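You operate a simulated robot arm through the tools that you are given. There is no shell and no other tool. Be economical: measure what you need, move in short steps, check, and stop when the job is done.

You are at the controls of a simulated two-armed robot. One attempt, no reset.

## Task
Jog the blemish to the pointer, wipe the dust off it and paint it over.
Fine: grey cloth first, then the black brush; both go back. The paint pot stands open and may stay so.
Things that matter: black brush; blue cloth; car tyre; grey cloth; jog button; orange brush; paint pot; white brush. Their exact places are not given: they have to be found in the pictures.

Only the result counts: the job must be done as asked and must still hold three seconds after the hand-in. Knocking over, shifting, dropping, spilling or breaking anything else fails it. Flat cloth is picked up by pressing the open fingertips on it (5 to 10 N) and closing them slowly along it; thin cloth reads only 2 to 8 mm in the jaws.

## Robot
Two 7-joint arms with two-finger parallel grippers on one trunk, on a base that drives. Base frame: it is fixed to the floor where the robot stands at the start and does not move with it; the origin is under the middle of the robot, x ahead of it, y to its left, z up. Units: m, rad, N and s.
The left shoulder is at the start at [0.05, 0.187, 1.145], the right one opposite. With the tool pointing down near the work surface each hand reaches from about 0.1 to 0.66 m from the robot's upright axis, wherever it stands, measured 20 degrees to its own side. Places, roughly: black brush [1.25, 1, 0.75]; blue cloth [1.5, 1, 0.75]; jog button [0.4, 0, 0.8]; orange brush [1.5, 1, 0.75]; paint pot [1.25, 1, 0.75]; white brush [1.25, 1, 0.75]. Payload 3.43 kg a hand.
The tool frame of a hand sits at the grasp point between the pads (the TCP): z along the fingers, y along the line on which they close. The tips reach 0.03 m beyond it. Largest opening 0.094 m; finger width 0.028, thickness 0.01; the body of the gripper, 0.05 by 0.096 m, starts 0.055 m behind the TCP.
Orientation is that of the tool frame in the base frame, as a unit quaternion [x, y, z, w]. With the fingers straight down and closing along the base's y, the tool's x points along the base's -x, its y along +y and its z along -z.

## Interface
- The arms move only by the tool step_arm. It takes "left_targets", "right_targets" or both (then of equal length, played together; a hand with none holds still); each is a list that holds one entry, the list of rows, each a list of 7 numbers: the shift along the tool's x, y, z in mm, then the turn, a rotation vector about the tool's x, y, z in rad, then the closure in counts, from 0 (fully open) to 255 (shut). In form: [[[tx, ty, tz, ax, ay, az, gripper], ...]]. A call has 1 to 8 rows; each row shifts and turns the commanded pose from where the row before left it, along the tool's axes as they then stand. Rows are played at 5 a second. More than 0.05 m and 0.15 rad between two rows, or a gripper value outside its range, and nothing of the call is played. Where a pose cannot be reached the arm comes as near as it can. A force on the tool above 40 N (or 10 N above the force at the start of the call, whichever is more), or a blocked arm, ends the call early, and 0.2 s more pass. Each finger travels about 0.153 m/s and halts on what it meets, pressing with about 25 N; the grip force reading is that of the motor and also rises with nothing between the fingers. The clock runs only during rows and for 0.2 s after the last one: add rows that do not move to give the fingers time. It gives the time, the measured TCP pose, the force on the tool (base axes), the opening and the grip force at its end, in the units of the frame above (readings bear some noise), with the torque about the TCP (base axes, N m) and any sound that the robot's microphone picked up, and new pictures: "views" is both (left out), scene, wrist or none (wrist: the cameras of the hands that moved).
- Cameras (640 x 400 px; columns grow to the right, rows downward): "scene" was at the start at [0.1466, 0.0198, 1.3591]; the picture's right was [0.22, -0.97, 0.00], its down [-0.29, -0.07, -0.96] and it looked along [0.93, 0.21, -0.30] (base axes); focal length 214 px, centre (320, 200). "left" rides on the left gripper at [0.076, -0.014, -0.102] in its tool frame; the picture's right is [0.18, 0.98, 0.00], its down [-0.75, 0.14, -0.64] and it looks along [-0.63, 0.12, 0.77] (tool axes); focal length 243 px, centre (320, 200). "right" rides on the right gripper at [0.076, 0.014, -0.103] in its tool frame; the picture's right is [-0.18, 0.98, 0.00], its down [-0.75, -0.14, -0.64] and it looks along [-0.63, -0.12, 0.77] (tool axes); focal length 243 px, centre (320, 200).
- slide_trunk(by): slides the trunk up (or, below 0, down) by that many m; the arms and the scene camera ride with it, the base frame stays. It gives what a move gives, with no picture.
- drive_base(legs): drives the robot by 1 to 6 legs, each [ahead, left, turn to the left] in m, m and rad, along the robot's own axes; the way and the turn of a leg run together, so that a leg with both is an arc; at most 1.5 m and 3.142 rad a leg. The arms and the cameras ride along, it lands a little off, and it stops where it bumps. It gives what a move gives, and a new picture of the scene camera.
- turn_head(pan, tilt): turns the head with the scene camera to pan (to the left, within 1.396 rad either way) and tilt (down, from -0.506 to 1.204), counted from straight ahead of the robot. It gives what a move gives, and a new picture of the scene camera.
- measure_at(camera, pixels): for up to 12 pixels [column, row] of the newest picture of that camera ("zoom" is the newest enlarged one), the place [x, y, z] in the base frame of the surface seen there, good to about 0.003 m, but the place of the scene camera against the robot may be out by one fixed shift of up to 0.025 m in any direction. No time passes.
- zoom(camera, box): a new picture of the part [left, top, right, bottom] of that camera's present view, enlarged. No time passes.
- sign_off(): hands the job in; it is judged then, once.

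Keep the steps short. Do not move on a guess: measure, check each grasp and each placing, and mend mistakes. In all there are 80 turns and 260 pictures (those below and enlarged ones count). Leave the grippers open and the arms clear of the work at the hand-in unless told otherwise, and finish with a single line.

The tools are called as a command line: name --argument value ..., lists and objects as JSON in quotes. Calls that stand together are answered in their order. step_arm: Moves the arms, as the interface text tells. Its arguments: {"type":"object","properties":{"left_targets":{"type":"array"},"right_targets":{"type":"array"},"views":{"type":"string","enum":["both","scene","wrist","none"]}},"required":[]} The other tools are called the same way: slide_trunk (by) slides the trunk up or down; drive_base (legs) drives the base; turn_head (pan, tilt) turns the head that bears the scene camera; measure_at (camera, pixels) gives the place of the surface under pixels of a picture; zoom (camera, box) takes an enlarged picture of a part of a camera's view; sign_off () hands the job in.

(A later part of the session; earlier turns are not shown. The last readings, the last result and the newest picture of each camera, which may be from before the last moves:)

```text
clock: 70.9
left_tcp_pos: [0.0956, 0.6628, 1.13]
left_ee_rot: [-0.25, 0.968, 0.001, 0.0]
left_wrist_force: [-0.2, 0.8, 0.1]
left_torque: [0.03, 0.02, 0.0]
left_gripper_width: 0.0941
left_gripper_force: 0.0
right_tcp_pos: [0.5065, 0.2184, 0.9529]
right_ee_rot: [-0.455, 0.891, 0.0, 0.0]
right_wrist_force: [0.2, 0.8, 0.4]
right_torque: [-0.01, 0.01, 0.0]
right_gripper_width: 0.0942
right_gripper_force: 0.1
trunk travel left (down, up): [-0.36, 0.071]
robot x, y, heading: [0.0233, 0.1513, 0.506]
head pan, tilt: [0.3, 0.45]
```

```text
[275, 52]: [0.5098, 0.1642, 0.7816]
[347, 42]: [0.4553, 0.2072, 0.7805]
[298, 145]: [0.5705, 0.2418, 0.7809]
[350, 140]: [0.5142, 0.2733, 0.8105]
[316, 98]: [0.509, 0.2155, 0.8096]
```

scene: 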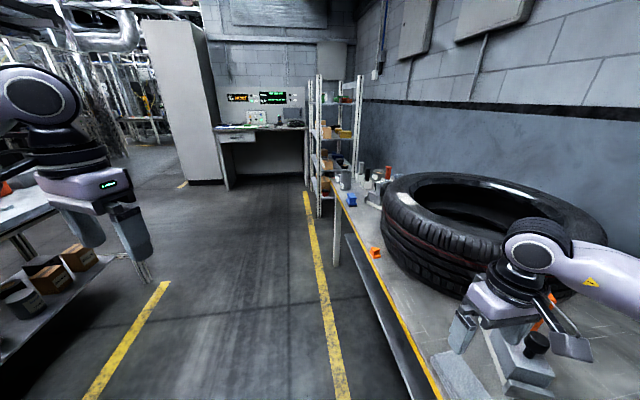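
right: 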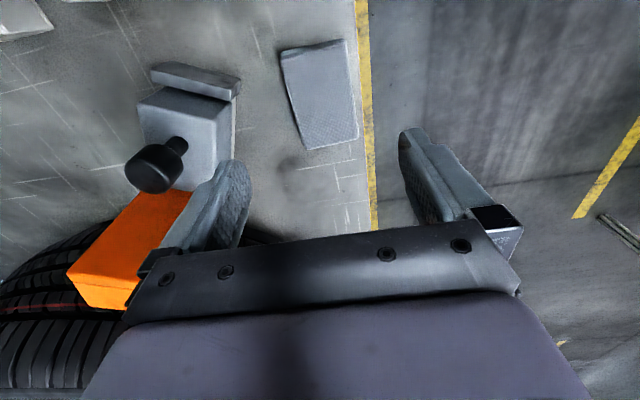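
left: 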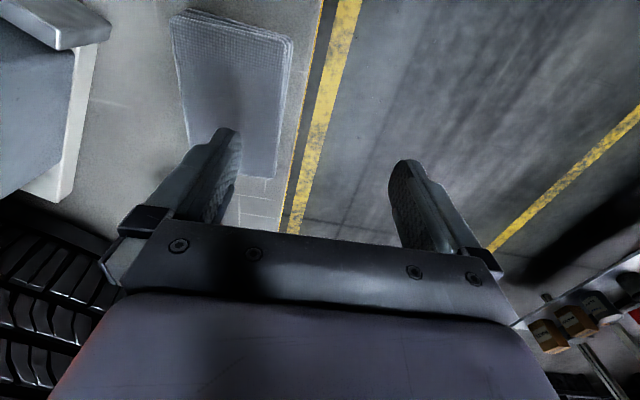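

The cloth is back in its place. Next the black brush: raise the right hand and drive along the bench in two parts, checking the rack clearance.

step_arm --right_targets '[[[0, 0, -45, 0, 0, 0, 0], [0, 0, -45, 0, 0, 0, 0], [0, 0, -45, 0, 0, 0, 0], [0, 0, -45, 0, 0, 0, 0], [0, 0, -45, 0, 0, 0, 0], [0, 0, -30, 0, 0, 0, 0]]]' --views "none"

drive_base --legs '[[0.6, 0.253, 0]]'

measure_at --camera "scene" --pixels '[[330, 130], [300, 250], [420, 150], [130, 220]]'

```text
clock: 72.3
left_tcp_pos: [0.0951, 0.663, 1.1292]
left_ee_rot: [-0.251, 0.968, 0.001, 0.0]
left_wrist_force: [0.5, 0.0, -0.3]
left_torque: [-0.03, 0.0, -0.03]
left_gripper_width: 0.0942
left_gripper_force: 0.1
right_tcp_pos: [0.507, 0.2179, 1.2078]
right_ee_rot: [-0.455, 0.891, 0.0, 0.0]
right_wrist_force: [-0.3, 0.0, 0.3]
right_torque: [0.02, -0.03, -0.01]
right_gripper_width: 0.0938
right_gripper_force: 0.1
trunk travel left (down, up): [-0.36, 0.071]
robot x, y, heading: [0.0229, 0.1559, 0.505]
head pan, tilt: [0.3, 0.45]
```

```text
clock: 75.9
left_tcp_pos: [0.4973, 1.1721, 1.1299]
left_ee_rot: [-0.249, 0.969, 0.0, 0.0]
left_wrist_force: [0.7, 0.0, 0.5]
left_torque: [0.02, 0.01, 0.02]
left_gripper_width: 0.0939
left_gripper_force: 0.0
right_tcp_pos: [0.9096, 0.7254, 1.2071]
right_ee_rot: [-0.454, 0.891, 0.0, -0.001]
right_wrist_force: [-0.3, -0.2, 0.3]
right_torque: [0.04, 0.01, 0.0]
right_gripper_width: 0.094
right_gripper_force: 0.0
trunk travel left (down, up): [-0.36, 0.071]
robot x, y, heading: [0.421, 0.6633, 0.507]
head pan, tilt: [0.3, 0.45]
```

scene: 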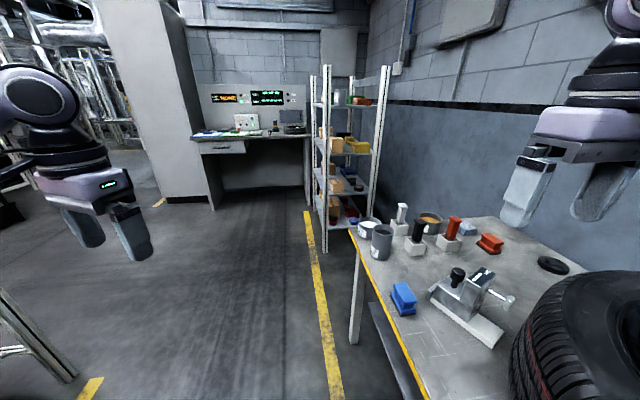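

```text
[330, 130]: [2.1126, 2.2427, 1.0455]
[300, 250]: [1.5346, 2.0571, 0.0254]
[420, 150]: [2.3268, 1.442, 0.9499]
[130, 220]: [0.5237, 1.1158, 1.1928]
```

zoom --camera "scene" --box '[340, 190, 520, 300]'

drive_base --legs '[[0.38, 0.165, 0], [0, 0, -0.2]]'

turn_head --pan -0.1 --tilt 0.75

```text
3.56 times, centred on (430, 245) of scene
```

zoom: 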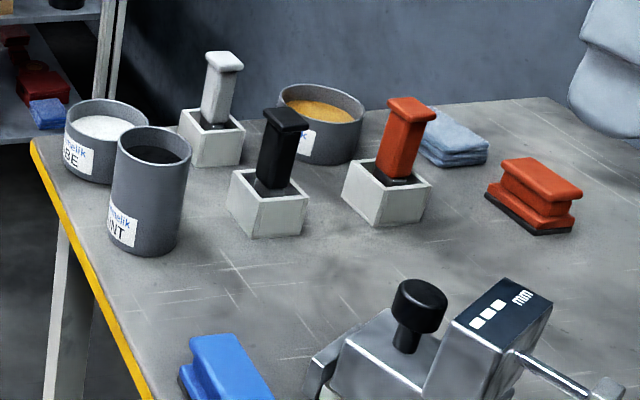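

```text
clock: 79.2
left_tcp_pos: [0.8484, 1.475, 1.1302]
left_ee_rot: [-0.154, 0.988, 0.001, 0.0]
left_wrist_force: [0.3, 0.6, 0.0]
left_torque: [0.0, -0.02, -0.01]
left_gripper_width: 0.0941
left_gripper_force: 0.0
right_tcp_pos: [1.1651, 0.9562, 1.2082]
right_ee_rot: [-0.365, 0.931, 0.0, 0.0]
right_wrist_force: [-0.1, -0.5, -0.1]
right_torque: [-0.02, -0.01, -0.03]
right_gripper_width: 0.0941
right_gripper_force: 0.1
trunk travel left (down, up): [-0.36, 0.071]
robot x, y, heading: [0.6764, 0.9917, 0.305]
head pan, tilt: [0.3, 0.45]
```

scene: 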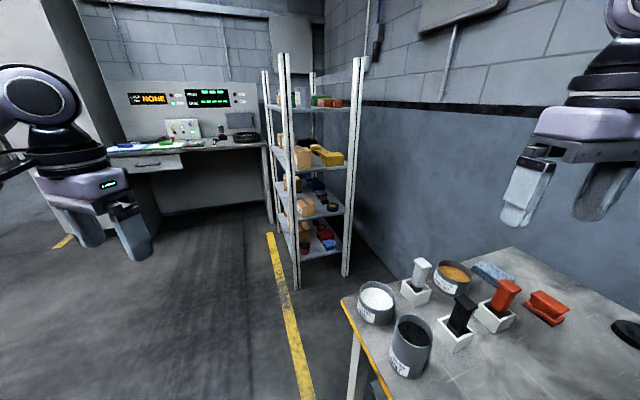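

```text
clock: 80.1
left_tcp_pos: [0.8488, 1.4742, 1.1295]
left_ee_rot: [-0.153, 0.988, 0.0, 0.0]
left_wrist_force: [-0.5, 0.4, 0.0]
left_torque: [0.03, -0.02, 0.0]
left_gripper_width: 0.094
left_gripper_force: 0.0
right_tcp_pos: [1.1647, 0.9576, 1.2069]
right_ee_rot: [-0.365, 0.931, 0.0, 0.0]
right_wrist_force: [0.0, 0.1, 0.6]
right_torque: [-0.01, 0.0, -0.01]
right_gripper_width: 0.0939
right_gripper_force: 0.0
trunk travel left (down, up): [-0.36, 0.071]
robot x, y, heading: [0.6791, 0.9919, 0.31]
head pan, tilt: [-0.099, 0.75]
```

scene: 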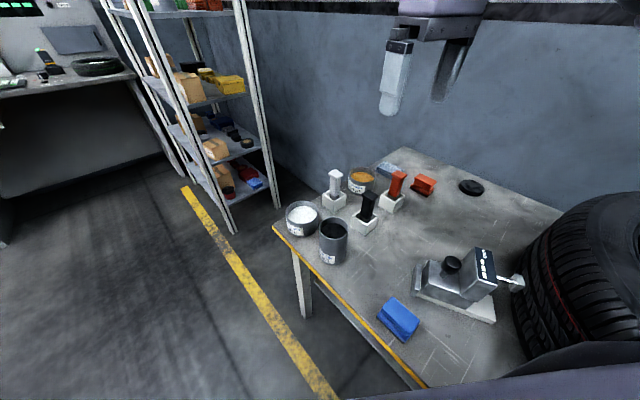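

Clear view: pots LUBE (white), tall PAINT (dark), CEMENT (orange). Measuring the brush, holder and pot.

zoom --camera "scene" --box '[275, 150, 435, 270]'

measure_at --camera "scene" --pixels '[[370, 193], [368, 203], [366, 212], [353, 220], [376, 222], [362, 233], [321, 228], [346, 227], [333, 222], [333, 236], [333, 229], [365, 245]]'

step_arm --right_targets '[[[0, 0, 0, 0, 0, 0, 0]]]' --views "wrist"

```text
3.33 times, centred on (355, 210) of scene
```

zoom: 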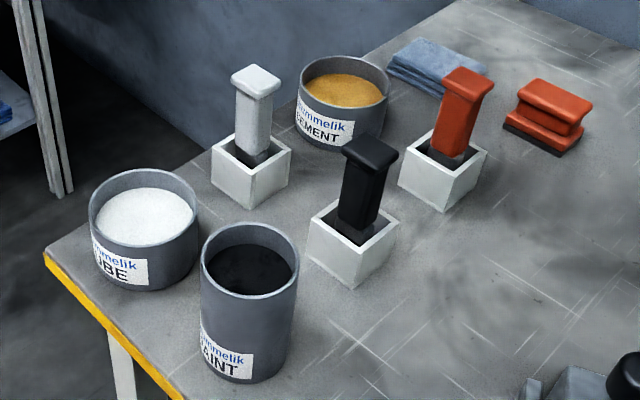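

```text
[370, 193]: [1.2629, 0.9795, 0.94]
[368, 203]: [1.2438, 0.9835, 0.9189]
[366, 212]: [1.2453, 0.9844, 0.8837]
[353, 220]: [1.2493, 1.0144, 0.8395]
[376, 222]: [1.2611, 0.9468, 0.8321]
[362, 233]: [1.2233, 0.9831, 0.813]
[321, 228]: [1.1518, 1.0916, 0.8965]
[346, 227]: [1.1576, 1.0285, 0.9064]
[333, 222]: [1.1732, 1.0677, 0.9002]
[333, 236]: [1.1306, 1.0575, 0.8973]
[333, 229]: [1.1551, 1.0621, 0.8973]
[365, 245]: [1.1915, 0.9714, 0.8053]
```

```text
clock: 80.5
left_tcp_pos: [0.8486, 1.4755, 1.1292]
left_ee_rot: [-0.153, 0.988, -0.001, 0.0]
left_wrist_force: [0.0, -0.3, -0.2]
left_torque: [-0.01, 0.0, 0.01]
left_gripper_width: 0.0937
left_gripper_force: 0.1
right_tcp_pos: [1.1662, 0.9569, 1.2061]
right_ee_rot: [-0.365, 0.931, 0.0, 0.0]
right_wrist_force: [0.3, 0.1, -0.5]
right_torque: [-0.02, 0.03, -0.02]
right_gripper_width: 0.094
right_gripper_force: 0.0
trunk travel left (down, up): [-0.36, 0.071]
robot x, y, heading: [0.6797, 0.9913, 0.303]
head pan, tilt: [-0.099, 0.75]
```

right: 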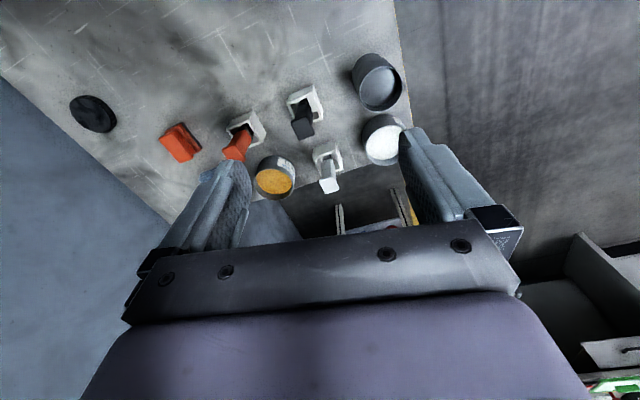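

zoom --camera "right" --box '[260, 40, 420, 160]'

measure_at --camera "zoom" --pixels '[[150, 330], [190, 315], [210, 360], [170, 370], [180, 350], [165, 270], [155, 180], [265, 270], [110, 230], [480, 65], [480, 140], [370, 140]]'

```text
3.33 times, centred on (340, 100) of right
```

zoom: 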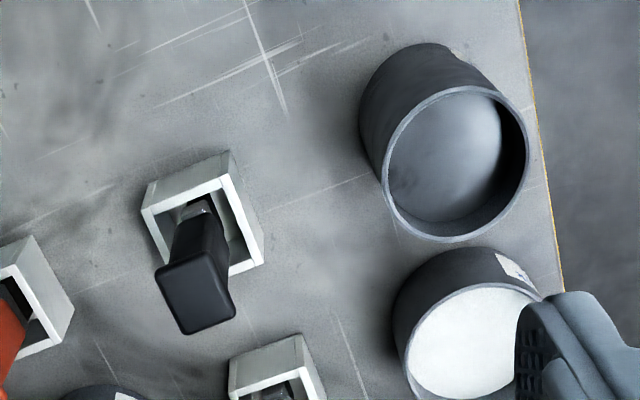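

```text
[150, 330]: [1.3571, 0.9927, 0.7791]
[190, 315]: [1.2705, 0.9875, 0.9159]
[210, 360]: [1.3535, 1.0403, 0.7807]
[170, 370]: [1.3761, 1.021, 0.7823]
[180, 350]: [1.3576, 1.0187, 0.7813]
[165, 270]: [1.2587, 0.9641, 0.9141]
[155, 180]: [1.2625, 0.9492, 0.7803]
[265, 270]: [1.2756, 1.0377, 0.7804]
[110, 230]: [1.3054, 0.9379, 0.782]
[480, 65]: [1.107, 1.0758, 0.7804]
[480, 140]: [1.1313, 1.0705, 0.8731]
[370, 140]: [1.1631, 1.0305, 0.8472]
```

measure_at --camera "zoom" --pixels '[[162, 272], [207, 256], [231, 310], [188, 327], [197, 290], [150, 212], [222, 182], [257, 258], [456, 90], [525, 160], [450, 236], [388, 165]]'

```text
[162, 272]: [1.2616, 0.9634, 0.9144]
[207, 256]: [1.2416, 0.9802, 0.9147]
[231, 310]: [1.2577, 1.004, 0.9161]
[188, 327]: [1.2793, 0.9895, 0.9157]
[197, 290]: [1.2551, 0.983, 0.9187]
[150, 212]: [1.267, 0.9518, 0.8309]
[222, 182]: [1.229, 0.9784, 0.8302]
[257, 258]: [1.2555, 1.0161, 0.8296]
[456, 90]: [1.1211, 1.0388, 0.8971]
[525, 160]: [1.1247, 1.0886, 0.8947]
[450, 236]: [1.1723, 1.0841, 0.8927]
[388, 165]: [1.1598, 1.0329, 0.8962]
```

zoom --camera "scene" --box '[345, 180, 395, 225]'

zoom --camera "scene" --box '[320, 160, 410, 220]'

```text
8.89 times, centred on (370, 202) of scene
```

zoom: 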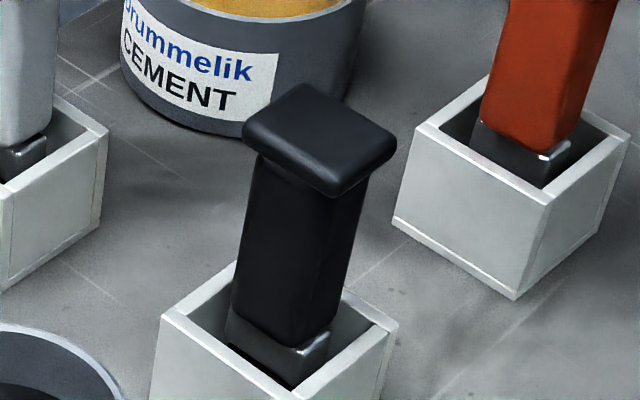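

```text
6.67 times, centred on (365, 190) of scene
```

zoom: 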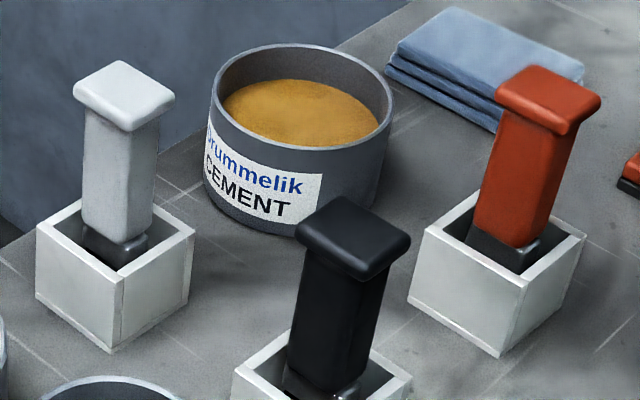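

The handle faces are flush with the cap across the 145° direction, so I close along that. Move over the brush at (1.260, 0.984), turn, and descend to z≈1.0.

step_arm --right_targets '[[[-30, -15, 0, 0, 0, 0, 0], [-30, -15, 10, 0, 0, 0, 0], [-27, -14, 30, 0, 0, 0, 0], [0, 0, 40, 0, 0, -0.107, 0], [0, 0, 40, 0, 0, -0.106, 0], [0, 0, 40, 0, 0, 0, 0], [0, 0, 46, 0, 0, 0, 0], [0, 0, 0, 0, 0, 0, 0]]]' --views "wrist"

zoom --camera "right" --box '[220, 30, 440, 200]'

```text
clock: 82.3
left_tcp_pos: [0.8485, 1.4751, 1.1301]
left_ee_rot: [-0.154, 0.988, 0.0, -0.001]
left_wrist_force: [0.9, 0.6, 0.1]
left_torque: [-0.03, 0.03, 0.02]
left_gripper_width: 0.0941
left_gripper_force: 0.0
right_tcp_pos: [1.256, 0.9653, 1.0341]
right_ee_rot: [-0.414, 0.91, 0.006, -0.001]
right_wrist_force: [0.2, -0.5, -0.1]
right_torque: [0.03, 0.04, -0.01]
right_gripper_width: 0.0943
right_gripper_force: 0.0
right hand out of reach, approached as far as the arm can: row 4, 5
trunk travel left (down, up): [-0.36, 0.071]
robot x, y, heading: [0.6776, 0.9895, 0.311]
head pan, tilt: [-0.099, 0.75]
```

right: 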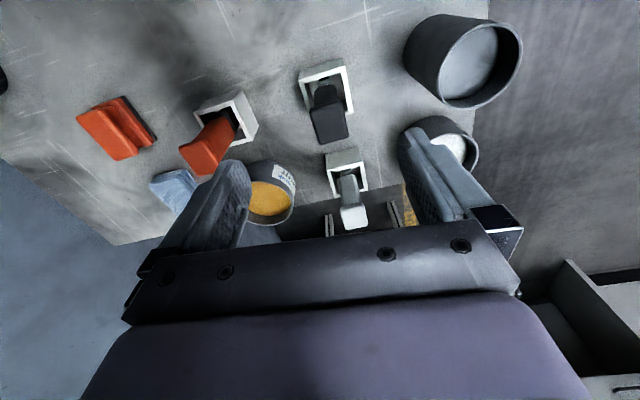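

```text
2.35 times, centred on (330, 115) of right
```

zoom: 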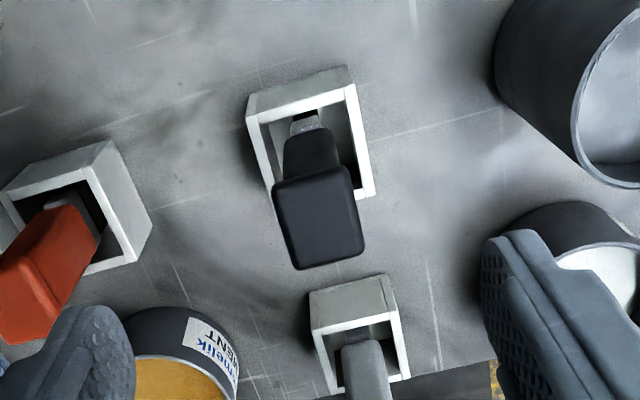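

The yaw is near the arm's limit here. I reposition the robot: 0.1 m to its right and 0.19 rad left (about the same bench distance as at the start).

drive_base --legs '[[0.015, -0.099, 0], [0, 0, 0.19]]'

step_arm --right_targets '[[[0, 0, 0, 0, 0, 0, 0]]]' --views "wrist"

```text
clock: 83.7
left_tcp_pos: [0.8797, 1.4054, 1.1297]
left_ee_rot: [-0.155, 0.988, -0.001, 0.0]
left_wrist_force: [-0.5, -0.5, 0.1]
left_torque: [0.03, 0.01, -0.01]
left_gripper_width: 0.0941
left_gripper_force: 0.1
right_tcp_pos: [1.289, 0.8947, 1.0337]
right_ee_rot: [-0.414, 0.91, 0.004, -0.001]
right_wrist_force: [0.0, 0.5, 0.6]
right_torque: [-0.01, 0.01, -0.02]
right_gripper_width: 0.0941
right_gripper_force: 0.0
trunk travel left (down, up): [-0.36, 0.071]
robot x, y, heading: [0.7108, 0.9238, 0.31]
head pan, tilt: [-0.099, 0.75]
stopped in leg 1: the robot was blocked; the commanded pose is now the measured one
```

scene: 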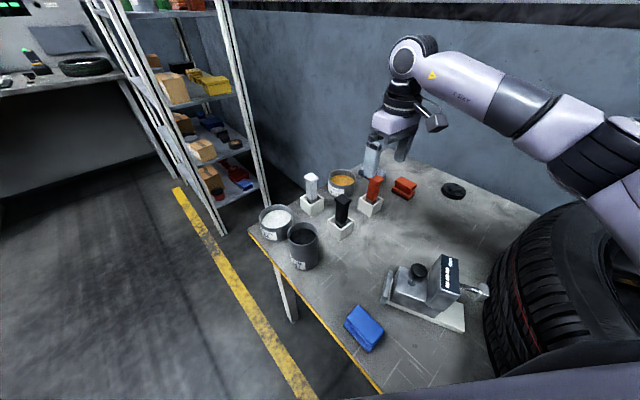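

```text
clock: 84.1
left_tcp_pos: [0.8792, 1.4052, 1.1294]
left_ee_rot: [-0.155, 0.988, 0.0, 0.0]
left_wrist_force: [-0.5, -0.2, 0.0]
left_torque: [-0.02, 0.01, 0.03]
left_gripper_width: 0.0938
left_gripper_force: 0.1
right_tcp_pos: [1.29, 0.8951, 1.0345]
right_ee_rot: [-0.414, 0.91, 0.004, -0.001]
right_wrist_force: [-0.2, 0.1, -0.3]
right_torque: [-0.04, -0.02, 0.03]
right_gripper_width: 0.0938
right_gripper_force: 0.1
trunk travel left (down, up): [-0.36, 0.071]
robot x, y, heading: [0.7111, 0.9235, 0.31]
head pan, tilt: [-0.099, 0.75]
```

right: 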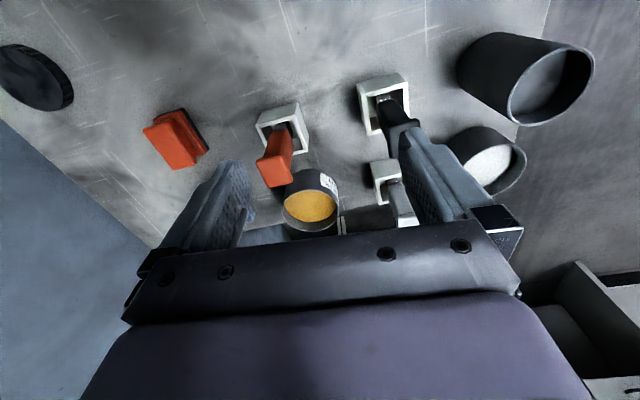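

Bumped at about 0.24 m from the edge; back off 2 cm and turn left 0.19.

drive_base --legs '[[0, 0.02, 0], [0, 0, 0.2]]'

step_arm --right_targets '[[[0, 0, 0, 0, 0, 0, 0]]]' --views "wrist"

```text
clock: 85.7
left_tcp_pos: [0.7757, 1.447, 1.1289]
left_ee_rot: [-0.254, 0.967, 0.001, 0.0]
left_wrist_force: [-0.4, 0.1, 0.8]
left_torque: [0.02, 0.0, 0.01]
left_gripper_width: 0.0938
left_gripper_force: 0.0
right_tcp_pos: [1.2763, 1.0297, 1.0343]
right_ee_rot: [-0.503, 0.864, 0.005, -0.002]
right_wrist_force: [0.5, 0.4, -0.2]
right_torque: [-0.04, 0.0, -0.01]
right_gripper_width: 0.0939
right_gripper_force: 0.1
trunk travel left (down, up): [-0.36, 0.071]
robot x, y, heading: [0.7063, 0.9408, 0.508]
head pan, tilt: [-0.099, 0.75]
```

scene: 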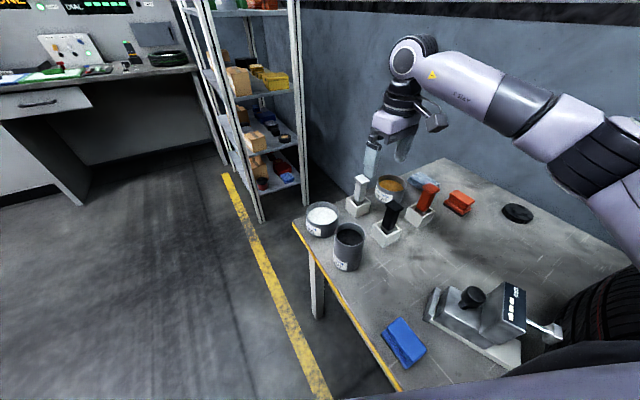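

```text
clock: 86.1
left_tcp_pos: [0.7749, 1.4482, 1.1291]
left_ee_rot: [-0.253, 0.967, 0.0, 0.0]
left_wrist_force: [0.5, -0.4, -0.3]
left_torque: [0.0, -0.02, 0.03]
left_gripper_width: 0.0942
left_gripper_force: 0.1
right_tcp_pos: [1.2769, 1.0299, 1.0338]
right_ee_rot: [-0.504, 0.864, 0.006, -0.002]
right_wrist_force: [0.0, 0.8, -0.3]
right_torque: [-0.02, 0.02, 0.0]
right_gripper_width: 0.094
right_gripper_force: 0.0
trunk travel left (down, up): [-0.36, 0.071]
robot x, y, heading: [0.7046, 0.9357, 0.514]
head pan, tilt: [-0.099, 0.75]
```

right: 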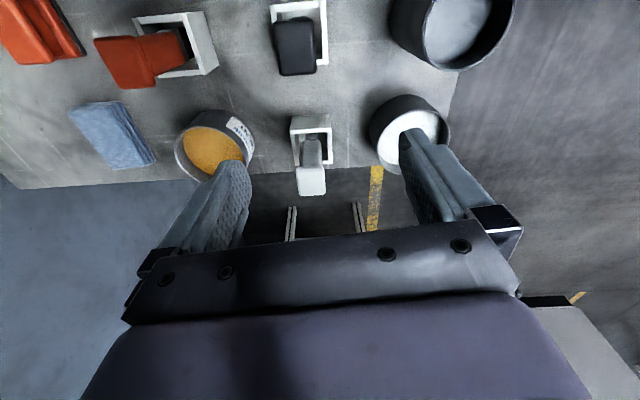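

measure_at --camera "right" --pixels '[[276, 22], [310, 18], [314, 70], [282, 74], [295, 46], [274, 6], [325, 65], [400, 15], [455, 68], [512, 10]]'

step_arm --right_targets '[[[24, -4, 0, 0, 0, 0.048, 0], [24, -4, 0, 0, 0, 0.048, 0], [0, 0, 20, 0, 0, 0, 0], [0, 0, 0, 0, 0, 0, 0]]]' --views "wrist"

```text
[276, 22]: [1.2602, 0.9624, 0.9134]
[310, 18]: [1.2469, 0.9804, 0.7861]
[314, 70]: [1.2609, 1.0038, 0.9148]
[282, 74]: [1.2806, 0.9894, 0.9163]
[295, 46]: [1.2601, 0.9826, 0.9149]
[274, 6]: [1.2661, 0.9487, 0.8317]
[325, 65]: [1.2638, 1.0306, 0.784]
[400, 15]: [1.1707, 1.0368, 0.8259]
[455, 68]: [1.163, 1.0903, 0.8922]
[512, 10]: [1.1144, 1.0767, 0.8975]
```

```text
clock: 87.1
left_tcp_pos: [0.7744, 1.4475, 1.129]
left_ee_rot: [-0.252, 0.968, 0.0, 0.0]
left_wrist_force: [0.2, 0.6, -0.3]
left_torque: [0.0, -0.01, -0.01]
left_gripper_width: 0.094
left_gripper_force: 0.0
right_tcp_pos: [1.2595, 0.9838, 1.0135]
right_ee_rot: [-0.461, 0.887, 0.005, -0.003]
right_wrist_force: [0.4, 0.2, 0.2]
right_torque: [0.01, 0.01, 0.02]
right_gripper_width: 0.094
right_gripper_force: 0.1
trunk travel left (down, up): [-0.36, 0.071]
robot x, y, heading: [0.7061, 0.9419, 0.512]
head pan, tilt: [-0.099, 0.75]
```

right: 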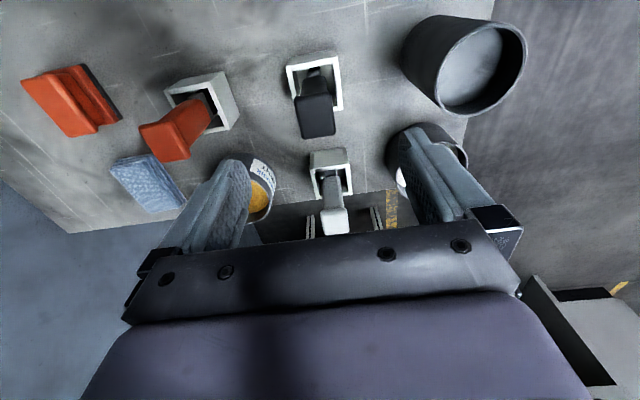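

Directly above the brush. Descend to TCP z≈0.874 and close gently.

step_arm --right_targets '[[[0, 0, 45, 0, 0, 0, 0], [0, 0, 45, 0, 0, 0, 0], [0, 0, 35, 0, 0, 0, 0], [0, 0, 14, 0, 0, 0, 0], [0, 0, 0, 0, 0, 0, 0]]]' --views "both"

zoom --camera "scene" --box '[330, 160, 450, 260]'

```text
clock: 88.3
left_tcp_pos: [0.7744, 1.4485, 1.1303]
left_ee_rot: [-0.253, 0.968, 0.0, 0.0]
left_wrist_force: [-0.3, -0.1, 0.6]
left_torque: [0.0, -0.01, 0.01]
left_gripper_width: 0.094
left_gripper_force: 0.0
right_tcp_pos: [1.2572, 0.9849, 0.8748]
right_ee_rot: [-0.461, 0.887, 0.003, -0.003]
right_wrist_force: [0.6, -1.0, -0.1]
right_torque: [0.0, 0.01, 0.0]
right_gripper_width: 0.0939
right_gripper_force: 0.0
trunk travel left (down, up): [-0.36, 0.071]
robot x, y, heading: [0.7044, 0.9381, 0.512]
head pan, tilt: [-0.099, 0.75]
```

scene: 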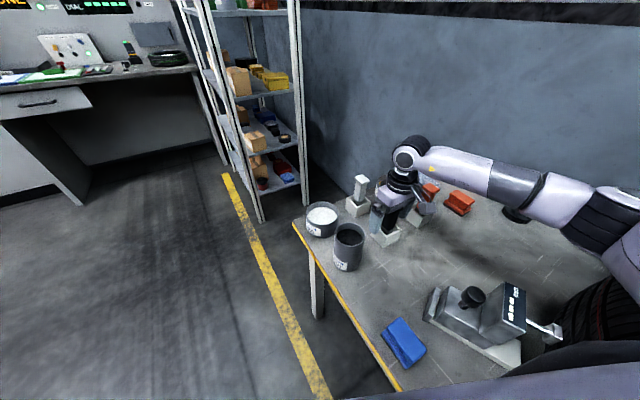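
right: 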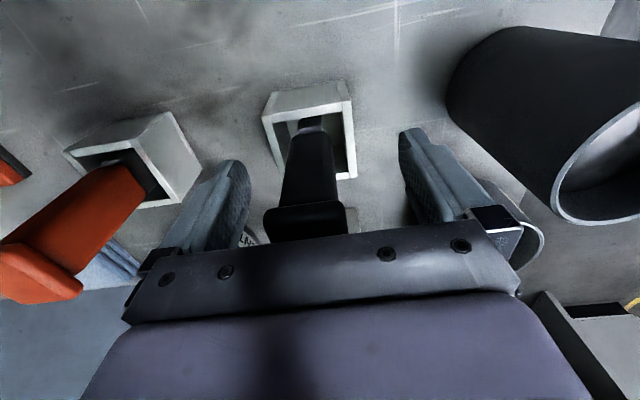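

```text
4.00 times, centred on (390, 210) of scene
```

zoom: 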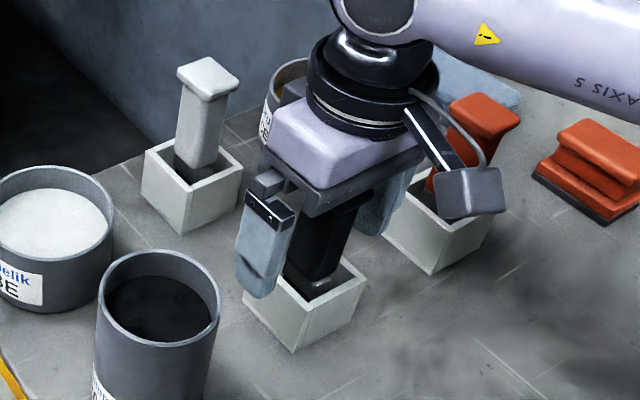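

step_arm --right_targets '[[[0, -3, 0, 0, 0, 0, 0], [0, 0, 0, 0, 0, 0, 120], [0, 0, 0, 0, 0, 0, 170], [0, 0, 0, 0, 0, 0, 190], [0, 0, 0, 0, 0, 0, 210], [0, 0, 0, 0, 0, 0, 255], [0, 0, 0, 0, 0, 0, 255]]]' --views "wrist"

```text
clock: 89.9
left_tcp_pos: [0.7737, 1.4472, 1.1298]
left_ee_rot: [-0.253, 0.967, 0.0, 0.0]
left_wrist_force: [0.0, 0.0, 0.6]
left_torque: [-0.01, 0.01, 0.01]
left_gripper_width: 0.094
left_gripper_force: 0.2
right_tcp_pos: [1.2607, 0.9832, 0.876]
right_ee_rot: [-0.461, 0.887, 0.005, -0.001]
right_wrist_force: [0.1, -0.6, -0.4]
right_torque: [0.04, 0.0, 0.03]
right_gripper_width: 0.0359
right_gripper_force: 25.0
trunk travel left (down, up): [-0.36, 0.071]
robot x, y, heading: [0.7051, 0.9388, 0.512]
head pan, tilt: [-0.099, 0.75]
```

right: 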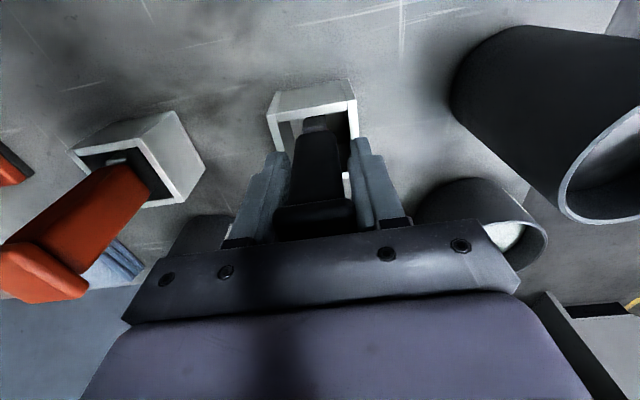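

Held at 36 mm, 25 N. Lift straight out of the holder.

step_arm --right_targets '[[[0, 0, -15, 0, 0, 0, 255], [0, 0, -30, 0, 0, 0, 255], [0, 0, -40, 0, 0, 0, 255], [0, 0, -40, 0, 0, 0, 255], [0, 0, -25, 0, 0, 0, 255], [0, 0, 0, 0, 0, 0, 255]]]' --views "both"

zoom --camera "scene" --box '[330, 140, 450, 260]'

```text
clock: 91.3
left_tcp_pos: [0.7747, 1.447, 1.1302]
left_ee_rot: [-0.253, 0.967, 0.001, -0.001]
left_wrist_force: [0.6, -0.4, -0.1]
left_torque: [-0.01, 0.01, -0.03]
left_gripper_width: 0.0939
left_gripper_force: 0.0
right_tcp_pos: [1.2625, 0.9826, 1.0261]
right_ee_rot: [-0.46, 0.888, 0.004, -0.002]
right_wrist_force: [0.2, 0.1, -0.5]
right_torque: [0.0, -0.02, -0.01]
right_gripper_width: 0.0357
right_gripper_force: 25.4
trunk travel left (down, up): [-0.36, 0.071]
robot x, y, heading: [0.7047, 0.9414, 0.51]
head pan, tilt: [-0.099, 0.75]
```

scene: 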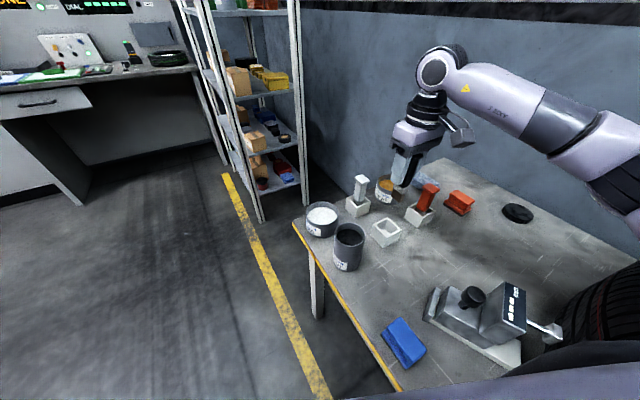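
right: 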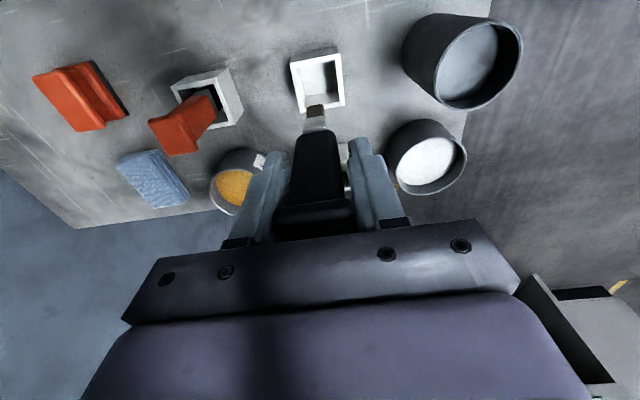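

```text
3.33 times, centred on (390, 200) of scene
```

zoom: 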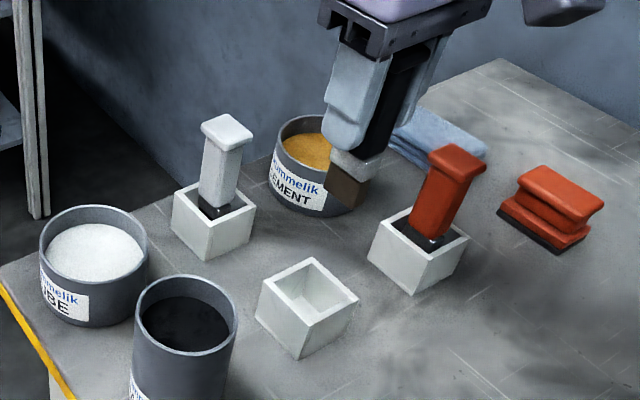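

The brush is out with brown bristles. Measuring the bristle tip, paint surface and pot rim.

measure_at --camera "right" --pixels '[[315, 108], [308, 108], [323, 106], [316, 120], [478, 65], [490, 75], [440, 100], [478, 26], [520, 55], [435, 55], [475, 108]]'

measure_at --camera "scene" --pixels '[[349, 237], [434, 202]]'

measure_at --camera "zoom" --pixels '[[345, 205], [360, 175], [185, 325], [200, 310], [135, 320], [236, 320], [185, 280], [185, 353]]'

```text
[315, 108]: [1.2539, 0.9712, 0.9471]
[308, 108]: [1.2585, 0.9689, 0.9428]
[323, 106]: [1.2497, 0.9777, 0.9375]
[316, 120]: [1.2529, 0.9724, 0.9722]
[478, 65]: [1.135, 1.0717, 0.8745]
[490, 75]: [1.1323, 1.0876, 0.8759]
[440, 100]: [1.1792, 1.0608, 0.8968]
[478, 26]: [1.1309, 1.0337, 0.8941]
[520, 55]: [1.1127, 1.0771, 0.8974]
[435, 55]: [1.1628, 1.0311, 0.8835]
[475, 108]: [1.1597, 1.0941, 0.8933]
```

```text
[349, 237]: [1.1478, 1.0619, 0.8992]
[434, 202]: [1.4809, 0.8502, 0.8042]
```

```text
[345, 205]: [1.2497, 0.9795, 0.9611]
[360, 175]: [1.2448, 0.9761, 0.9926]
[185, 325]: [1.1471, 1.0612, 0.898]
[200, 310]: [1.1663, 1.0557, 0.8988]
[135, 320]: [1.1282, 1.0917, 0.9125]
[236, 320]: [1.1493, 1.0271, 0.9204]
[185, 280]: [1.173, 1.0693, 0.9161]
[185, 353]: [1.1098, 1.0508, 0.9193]
```

Bristle end is 88 mm below the TCP; pot centre ≈ (1.145, 1.063), rim z 0.897, paint at 0.875. Moving over the pot.

step_arm --right_targets '[[[0, 35, 0, 0, 0, 0, 255], [0, 36, 0, 0, 0, 0, 255], [0, 36, 0, 0, 0, 0, 255], [2, 35, 0, 0, 0, 0, 255], [0, 0, 0, 0, 0, 0, 255], [0, 0, 0, 0, 0, 0, 255]]]' --views "both"

zoom --camera "scene" --box '[290, 150, 410, 270]'

```text
clock: 92.7
left_tcp_pos: [0.7739, 1.4478, 1.1293]
left_ee_rot: [-0.252, 0.968, 0.0, 0.0]
left_wrist_force: [-0.3, -0.4, -0.7]
left_torque: [-0.01, 0.02, -0.02]
left_gripper_width: 0.0941
left_gripper_force: 0.1
right_tcp_pos: [1.145, 1.0636, 1.0271]
right_ee_rot: [-0.461, 0.887, 0.005, -0.003]
right_wrist_force: [-0.1, -0.1, 0.1]
right_torque: [0.01, 0.02, 0.01]
right_gripper_width: 0.0356
right_gripper_force: 24.6
trunk travel left (down, up): [-0.36, 0.071]
robot x, y, heading: [0.7014, 0.9395, 0.515]
head pan, tilt: [-0.099, 0.75]
```

scene: 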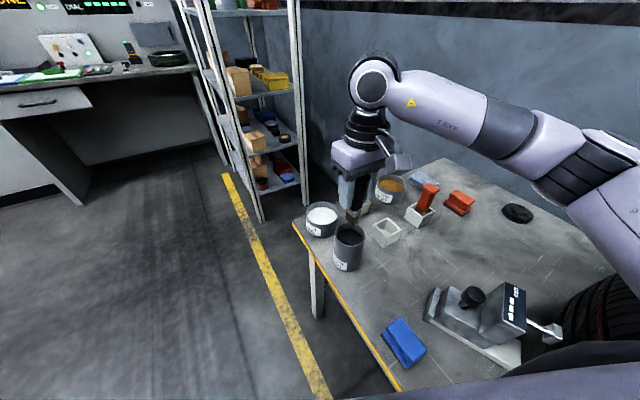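
right: 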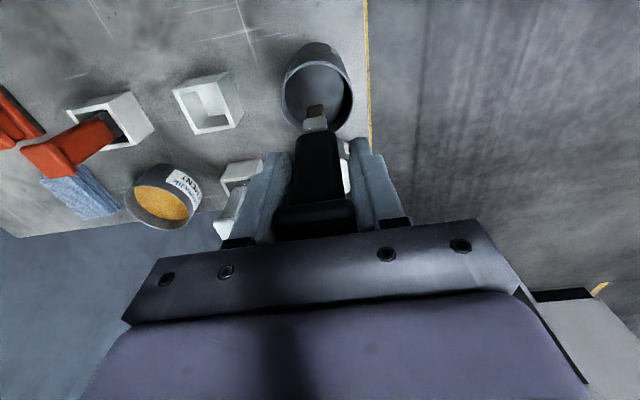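

```text
3.33 times, centred on (350, 210) of scene
```

zoom: 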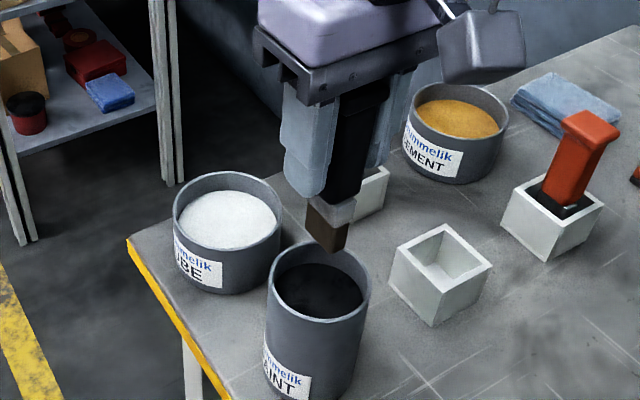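

measure_at --camera "right" --pixels '[[284, 95], [351, 95], [317, 62], [300, 128], [338, 128], [316, 105], [335, 100]]'

```text
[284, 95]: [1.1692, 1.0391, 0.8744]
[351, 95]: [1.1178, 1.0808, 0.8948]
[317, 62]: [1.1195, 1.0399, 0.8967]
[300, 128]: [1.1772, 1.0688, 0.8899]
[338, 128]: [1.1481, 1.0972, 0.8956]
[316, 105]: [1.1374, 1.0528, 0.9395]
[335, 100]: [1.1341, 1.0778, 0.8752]
```

Well centred. Descend 76 mm so the bristles dip ~12 mm into the paint, then come up slowly.

step_arm --right_targets '[[[0, 0, 30, 0, 0, 0, 255], [0, 0, 25, 0, 0, 0, 255], [0, 0, 12, 0, 0, 0, 255], [0, 0, 9, 0, 0, 0, 255], [0, 0, 0, 0, 0, 0, 255], [0, 0, 0, 0, 0, 0, 255]]]' --views "scene"

zoom --camera "scene" --box '[290, 170, 410, 280]'

```text
clock: 94.1
left_tcp_pos: [0.7718, 1.4471, 1.1302]
left_ee_rot: [-0.253, 0.968, 0.0, 0.001]
left_wrist_force: [-1.2, 0.7, -0.1]
left_torque: [-0.01, 0.0, 0.0]
left_gripper_width: 0.0939
left_gripper_force: 0.1
right_tcp_pos: [1.1438, 1.0648, 0.955]
right_ee_rot: [-0.461, 0.887, 0.007, 0.002]
right_wrist_force: [2.0, 0.9, 34.1]
right_torque: [0.04, -0.03, 0.0]
right_gripper_width: 0.036
right_gripper_force: 25.3
trunk travel left (down, up): [-0.36, 0.071]
robot x, y, heading: [0.7035, 0.9362, 0.515]
head pan, tilt: [-0.099, 0.75]
```

scene: 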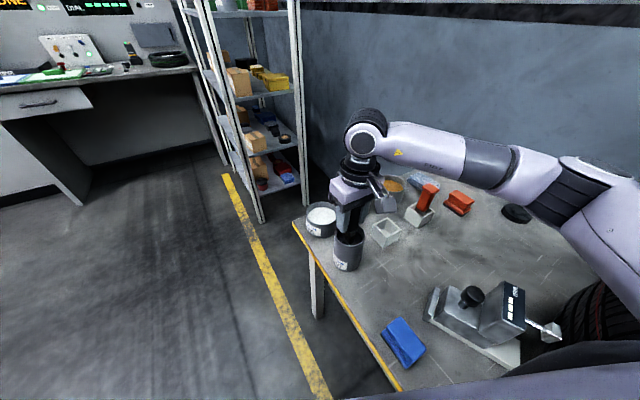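

```text
3.64 times, centred on (350, 225) of scene
```

zoom: 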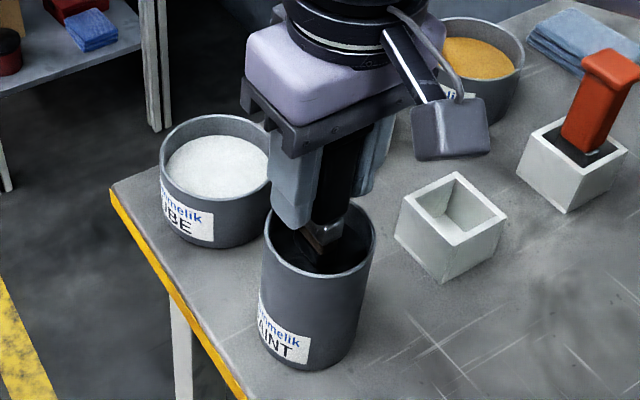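

Firm contact in the paint (34 N); raise straight up and check the bristles.

step_arm --right_targets '[[[0, 0, -8, 0, 0, 0, 255], [0, 0, -20, 0, 0, 0, 255], [0, 0, -30, 0, 0, 0, 255], [0, 0, -30, 0, 0, 0, 255], [0, 0, 0, 0, 0, 0, 255]]]' --views "both"

zoom --camera "scene" --box '[290, 150, 410, 270]'

measure_at --camera "right" --pixels '[[315, 108], [310, 108], [321, 106], [316, 118]]'

```text
clock: 95.3
left_tcp_pos: [0.775, 1.4476, 1.1304]
left_ee_rot: [-0.253, 0.967, 0.0, -0.001]
left_wrist_force: [-0.1, 0.0, -0.7]
left_torque: [0.03, 0.02, -0.02]
left_gripper_width: 0.094
left_gripper_force: 0.0
right_tcp_pos: [1.1443, 1.0622, 1.038]
right_ee_rot: [-0.461, 0.887, 0.004, -0.002]
right_wrist_force: [0.6, 0.3, -1.1]
right_torque: [-0.01, -0.03, -0.01]
right_gripper_width: 0.0358
right_gripper_force: 25.4
trunk travel left (down, up): [-0.36, 0.071]
robot x, y, heading: [0.7062, 0.9417, 0.513]
head pan, tilt: [-0.099, 0.75]
```

scene: 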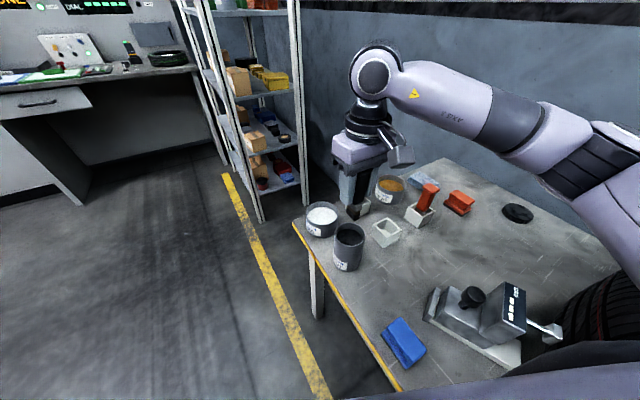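
right: 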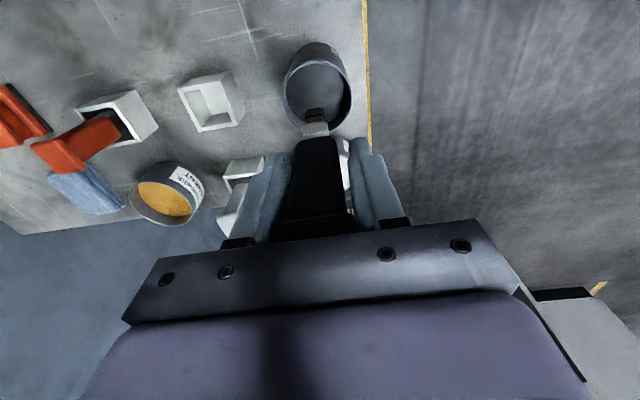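

```text
3.33 times, centred on (350, 210) of scene
```

zoom: 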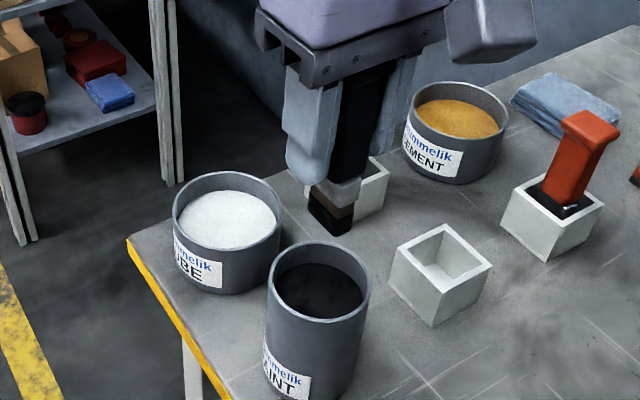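

```text
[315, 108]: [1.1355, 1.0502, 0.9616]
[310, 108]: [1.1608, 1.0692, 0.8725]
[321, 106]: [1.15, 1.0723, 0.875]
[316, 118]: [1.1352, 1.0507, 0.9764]
```

The bristle end is black with paint. Raise to z≈1.2 and drive back to the blemish.

step_arm --right_targets '[[[0, 0, -45, 0, 0, 0, 255], [0, 0, -45, 0, 0, 0, 255], [0, 0, -45, 0, 0, 0, 255], [0, 0, -30, 0, 0, 0, 255], [0, 0, 0, 0, 0, 0, 255]]]' --views "none"

drive_base --legs '[[-0.582, -0.225, 0]]'

turn_head --pan -0.15 --tilt 0.75

step_arm --right_targets '[[[0, 0, 0, 0, 0, 0, 255]]]' --views "wrist"

```text
clock: 96.5
left_tcp_pos: [0.7738, 1.4478, 1.1304]
left_ee_rot: [-0.253, 0.968, 0.0, 0.0]
left_wrist_force: [0.0, -0.5, 0.2]
left_torque: [-0.02, 0.02, -0.01]
left_gripper_width: 0.0941
left_gripper_force: 0.1
right_tcp_pos: [1.1462, 1.0615, 1.2024]
right_ee_rot: [-0.461, 0.887, 0.005, -0.002]
right_wrist_force: [-0.4, -0.4, -0.8]
right_torque: [-0.05, 0.01, 0.02]
right_gripper_width: 0.0357
right_gripper_force: 25.4
trunk travel left (down, up): [-0.36, 0.071]
robot x, y, heading: [0.7037, 0.9388, 0.512]
head pan, tilt: [-0.099, 0.75]
```

```text
clock: 100.0
left_tcp_pos: [0.38, 0.9701, 1.129]
left_ee_rot: [-0.251, 0.968, 0.0, 0.0]
left_wrist_force: [-0.8, 0.0, -0.3]
left_torque: [0.02, -0.03, -0.01]
left_gripper_width: 0.0939
left_gripper_force: 0.0
right_tcp_pos: [0.7491, 0.5817, 1.2019]
right_ee_rot: [-0.459, 0.888, 0.005, -0.003]
right_wrist_force: [-0.3, 0.4, -0.6]
right_torque: [0.04, -0.01, -0.01]
right_gripper_width: 0.0358
right_gripper_force: 24.8
trunk travel left (down, up): [-0.36, 0.071]
robot x, y, heading: [0.3069, 0.4612, 0.507]
head pan, tilt: [-0.099, 0.75]
```

scene: 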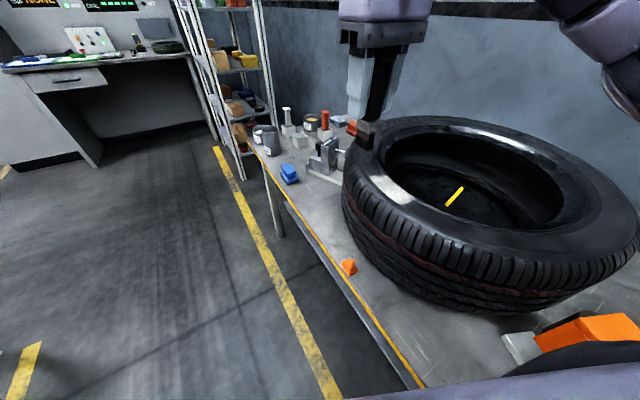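

```text
clock: 100.6
left_tcp_pos: [0.3786, 0.9696, 1.1293]
left_ee_rot: [-0.252, 0.968, 0.0, -0.002]
left_wrist_force: [0.7, 0.0, 0.3]
left_torque: [0.0, 0.0, 0.02]
left_gripper_width: 0.0943
left_gripper_force: 0.1
right_tcp_pos: [0.7503, 0.5814, 1.2026]
right_ee_rot: [-0.46, 0.888, 0.005, -0.003]
right_wrist_force: [0.4, 0.5, -0.9]
right_torque: [0.01, 0.02, -0.03]
right_gripper_width: 0.0355
right_gripper_force: 25.1
trunk travel left (down, up): [-0.36, 0.071]
robot x, y, heading: [0.304, 0.4601, 0.507]
head pan, tilt: [-0.15, 0.75]
```

scene: 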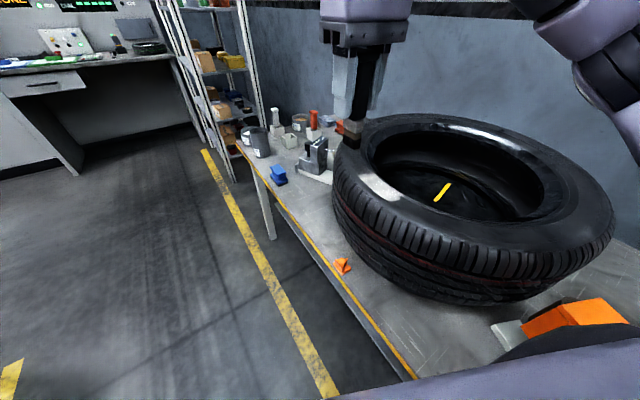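

```text
clock: 101.0
left_tcp_pos: [0.379, 0.9701, 1.1282]
left_ee_rot: [-0.251, 0.968, 0.0, 0.0]
left_wrist_force: [-0.1, 0.3, 0.1]
left_torque: [0.01, -0.02, 0.0]
left_gripper_width: 0.0939
left_gripper_force: 0.1
right_tcp_pos: [0.7499, 0.583, 1.2024]
right_ee_rot: [-0.459, 0.888, 0.005, -0.003]
right_wrist_force: [0.1, 0.4, -0.6]
right_torque: [-0.02, 0.02, -0.01]
right_gripper_width: 0.036
right_gripper_force: 25.2
trunk travel left (down, up): [-0.36, 0.071]
robot x, y, heading: [0.3038, 0.4631, 0.507]
head pan, tilt: [-0.15, 0.75]
```

right: 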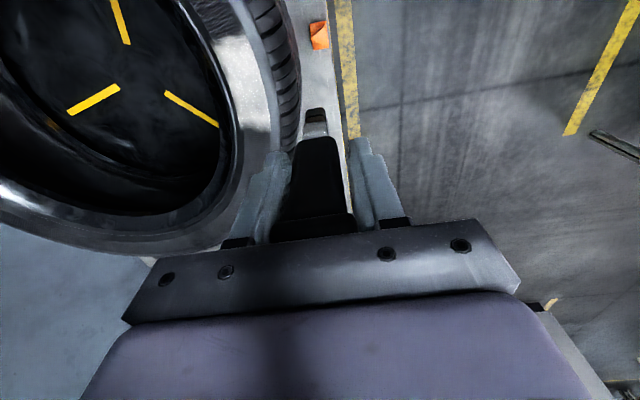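

The wrist camera sees the patch and the pointer. Measuring the blemish outline and the bristle tip.

zoom --camera "right" --box '[190, 0, 350, 170]'

measure_at --camera "right" --pixels '[[212, 40], [248, 36], [268, 130], [240, 140], [255, 85], [225, 60], [265, 100], [240, 90], [316, 112], [312, 106], [318, 35]]'

zoom --camera "scene" --box '[330, 110, 450, 230]'

```text
2.35 times, centred on (270, 85) of right
```

zoom: 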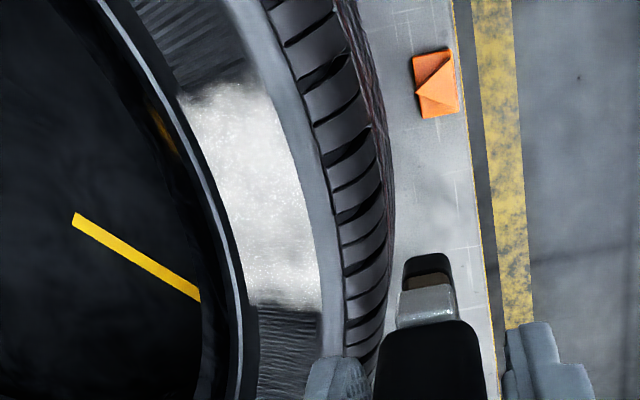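

```text
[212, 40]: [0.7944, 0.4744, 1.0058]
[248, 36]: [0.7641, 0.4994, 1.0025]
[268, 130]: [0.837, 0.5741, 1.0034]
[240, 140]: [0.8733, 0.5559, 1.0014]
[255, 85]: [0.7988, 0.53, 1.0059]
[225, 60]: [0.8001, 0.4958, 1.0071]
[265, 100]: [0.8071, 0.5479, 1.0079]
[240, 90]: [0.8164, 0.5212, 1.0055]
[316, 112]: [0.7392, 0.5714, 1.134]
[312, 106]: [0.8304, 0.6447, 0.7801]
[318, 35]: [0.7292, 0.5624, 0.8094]
```

```text
3.33 times, centred on (390, 170) of scene
```

zoom: 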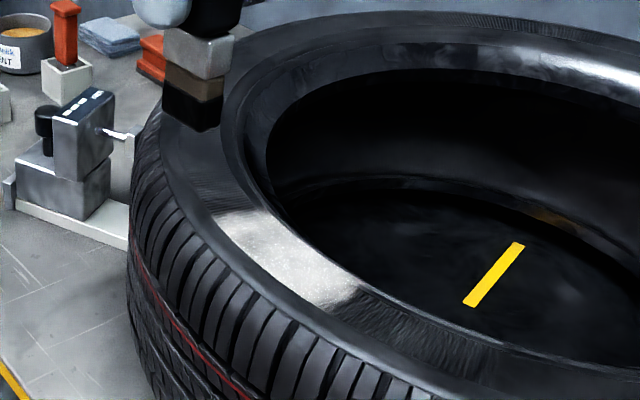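

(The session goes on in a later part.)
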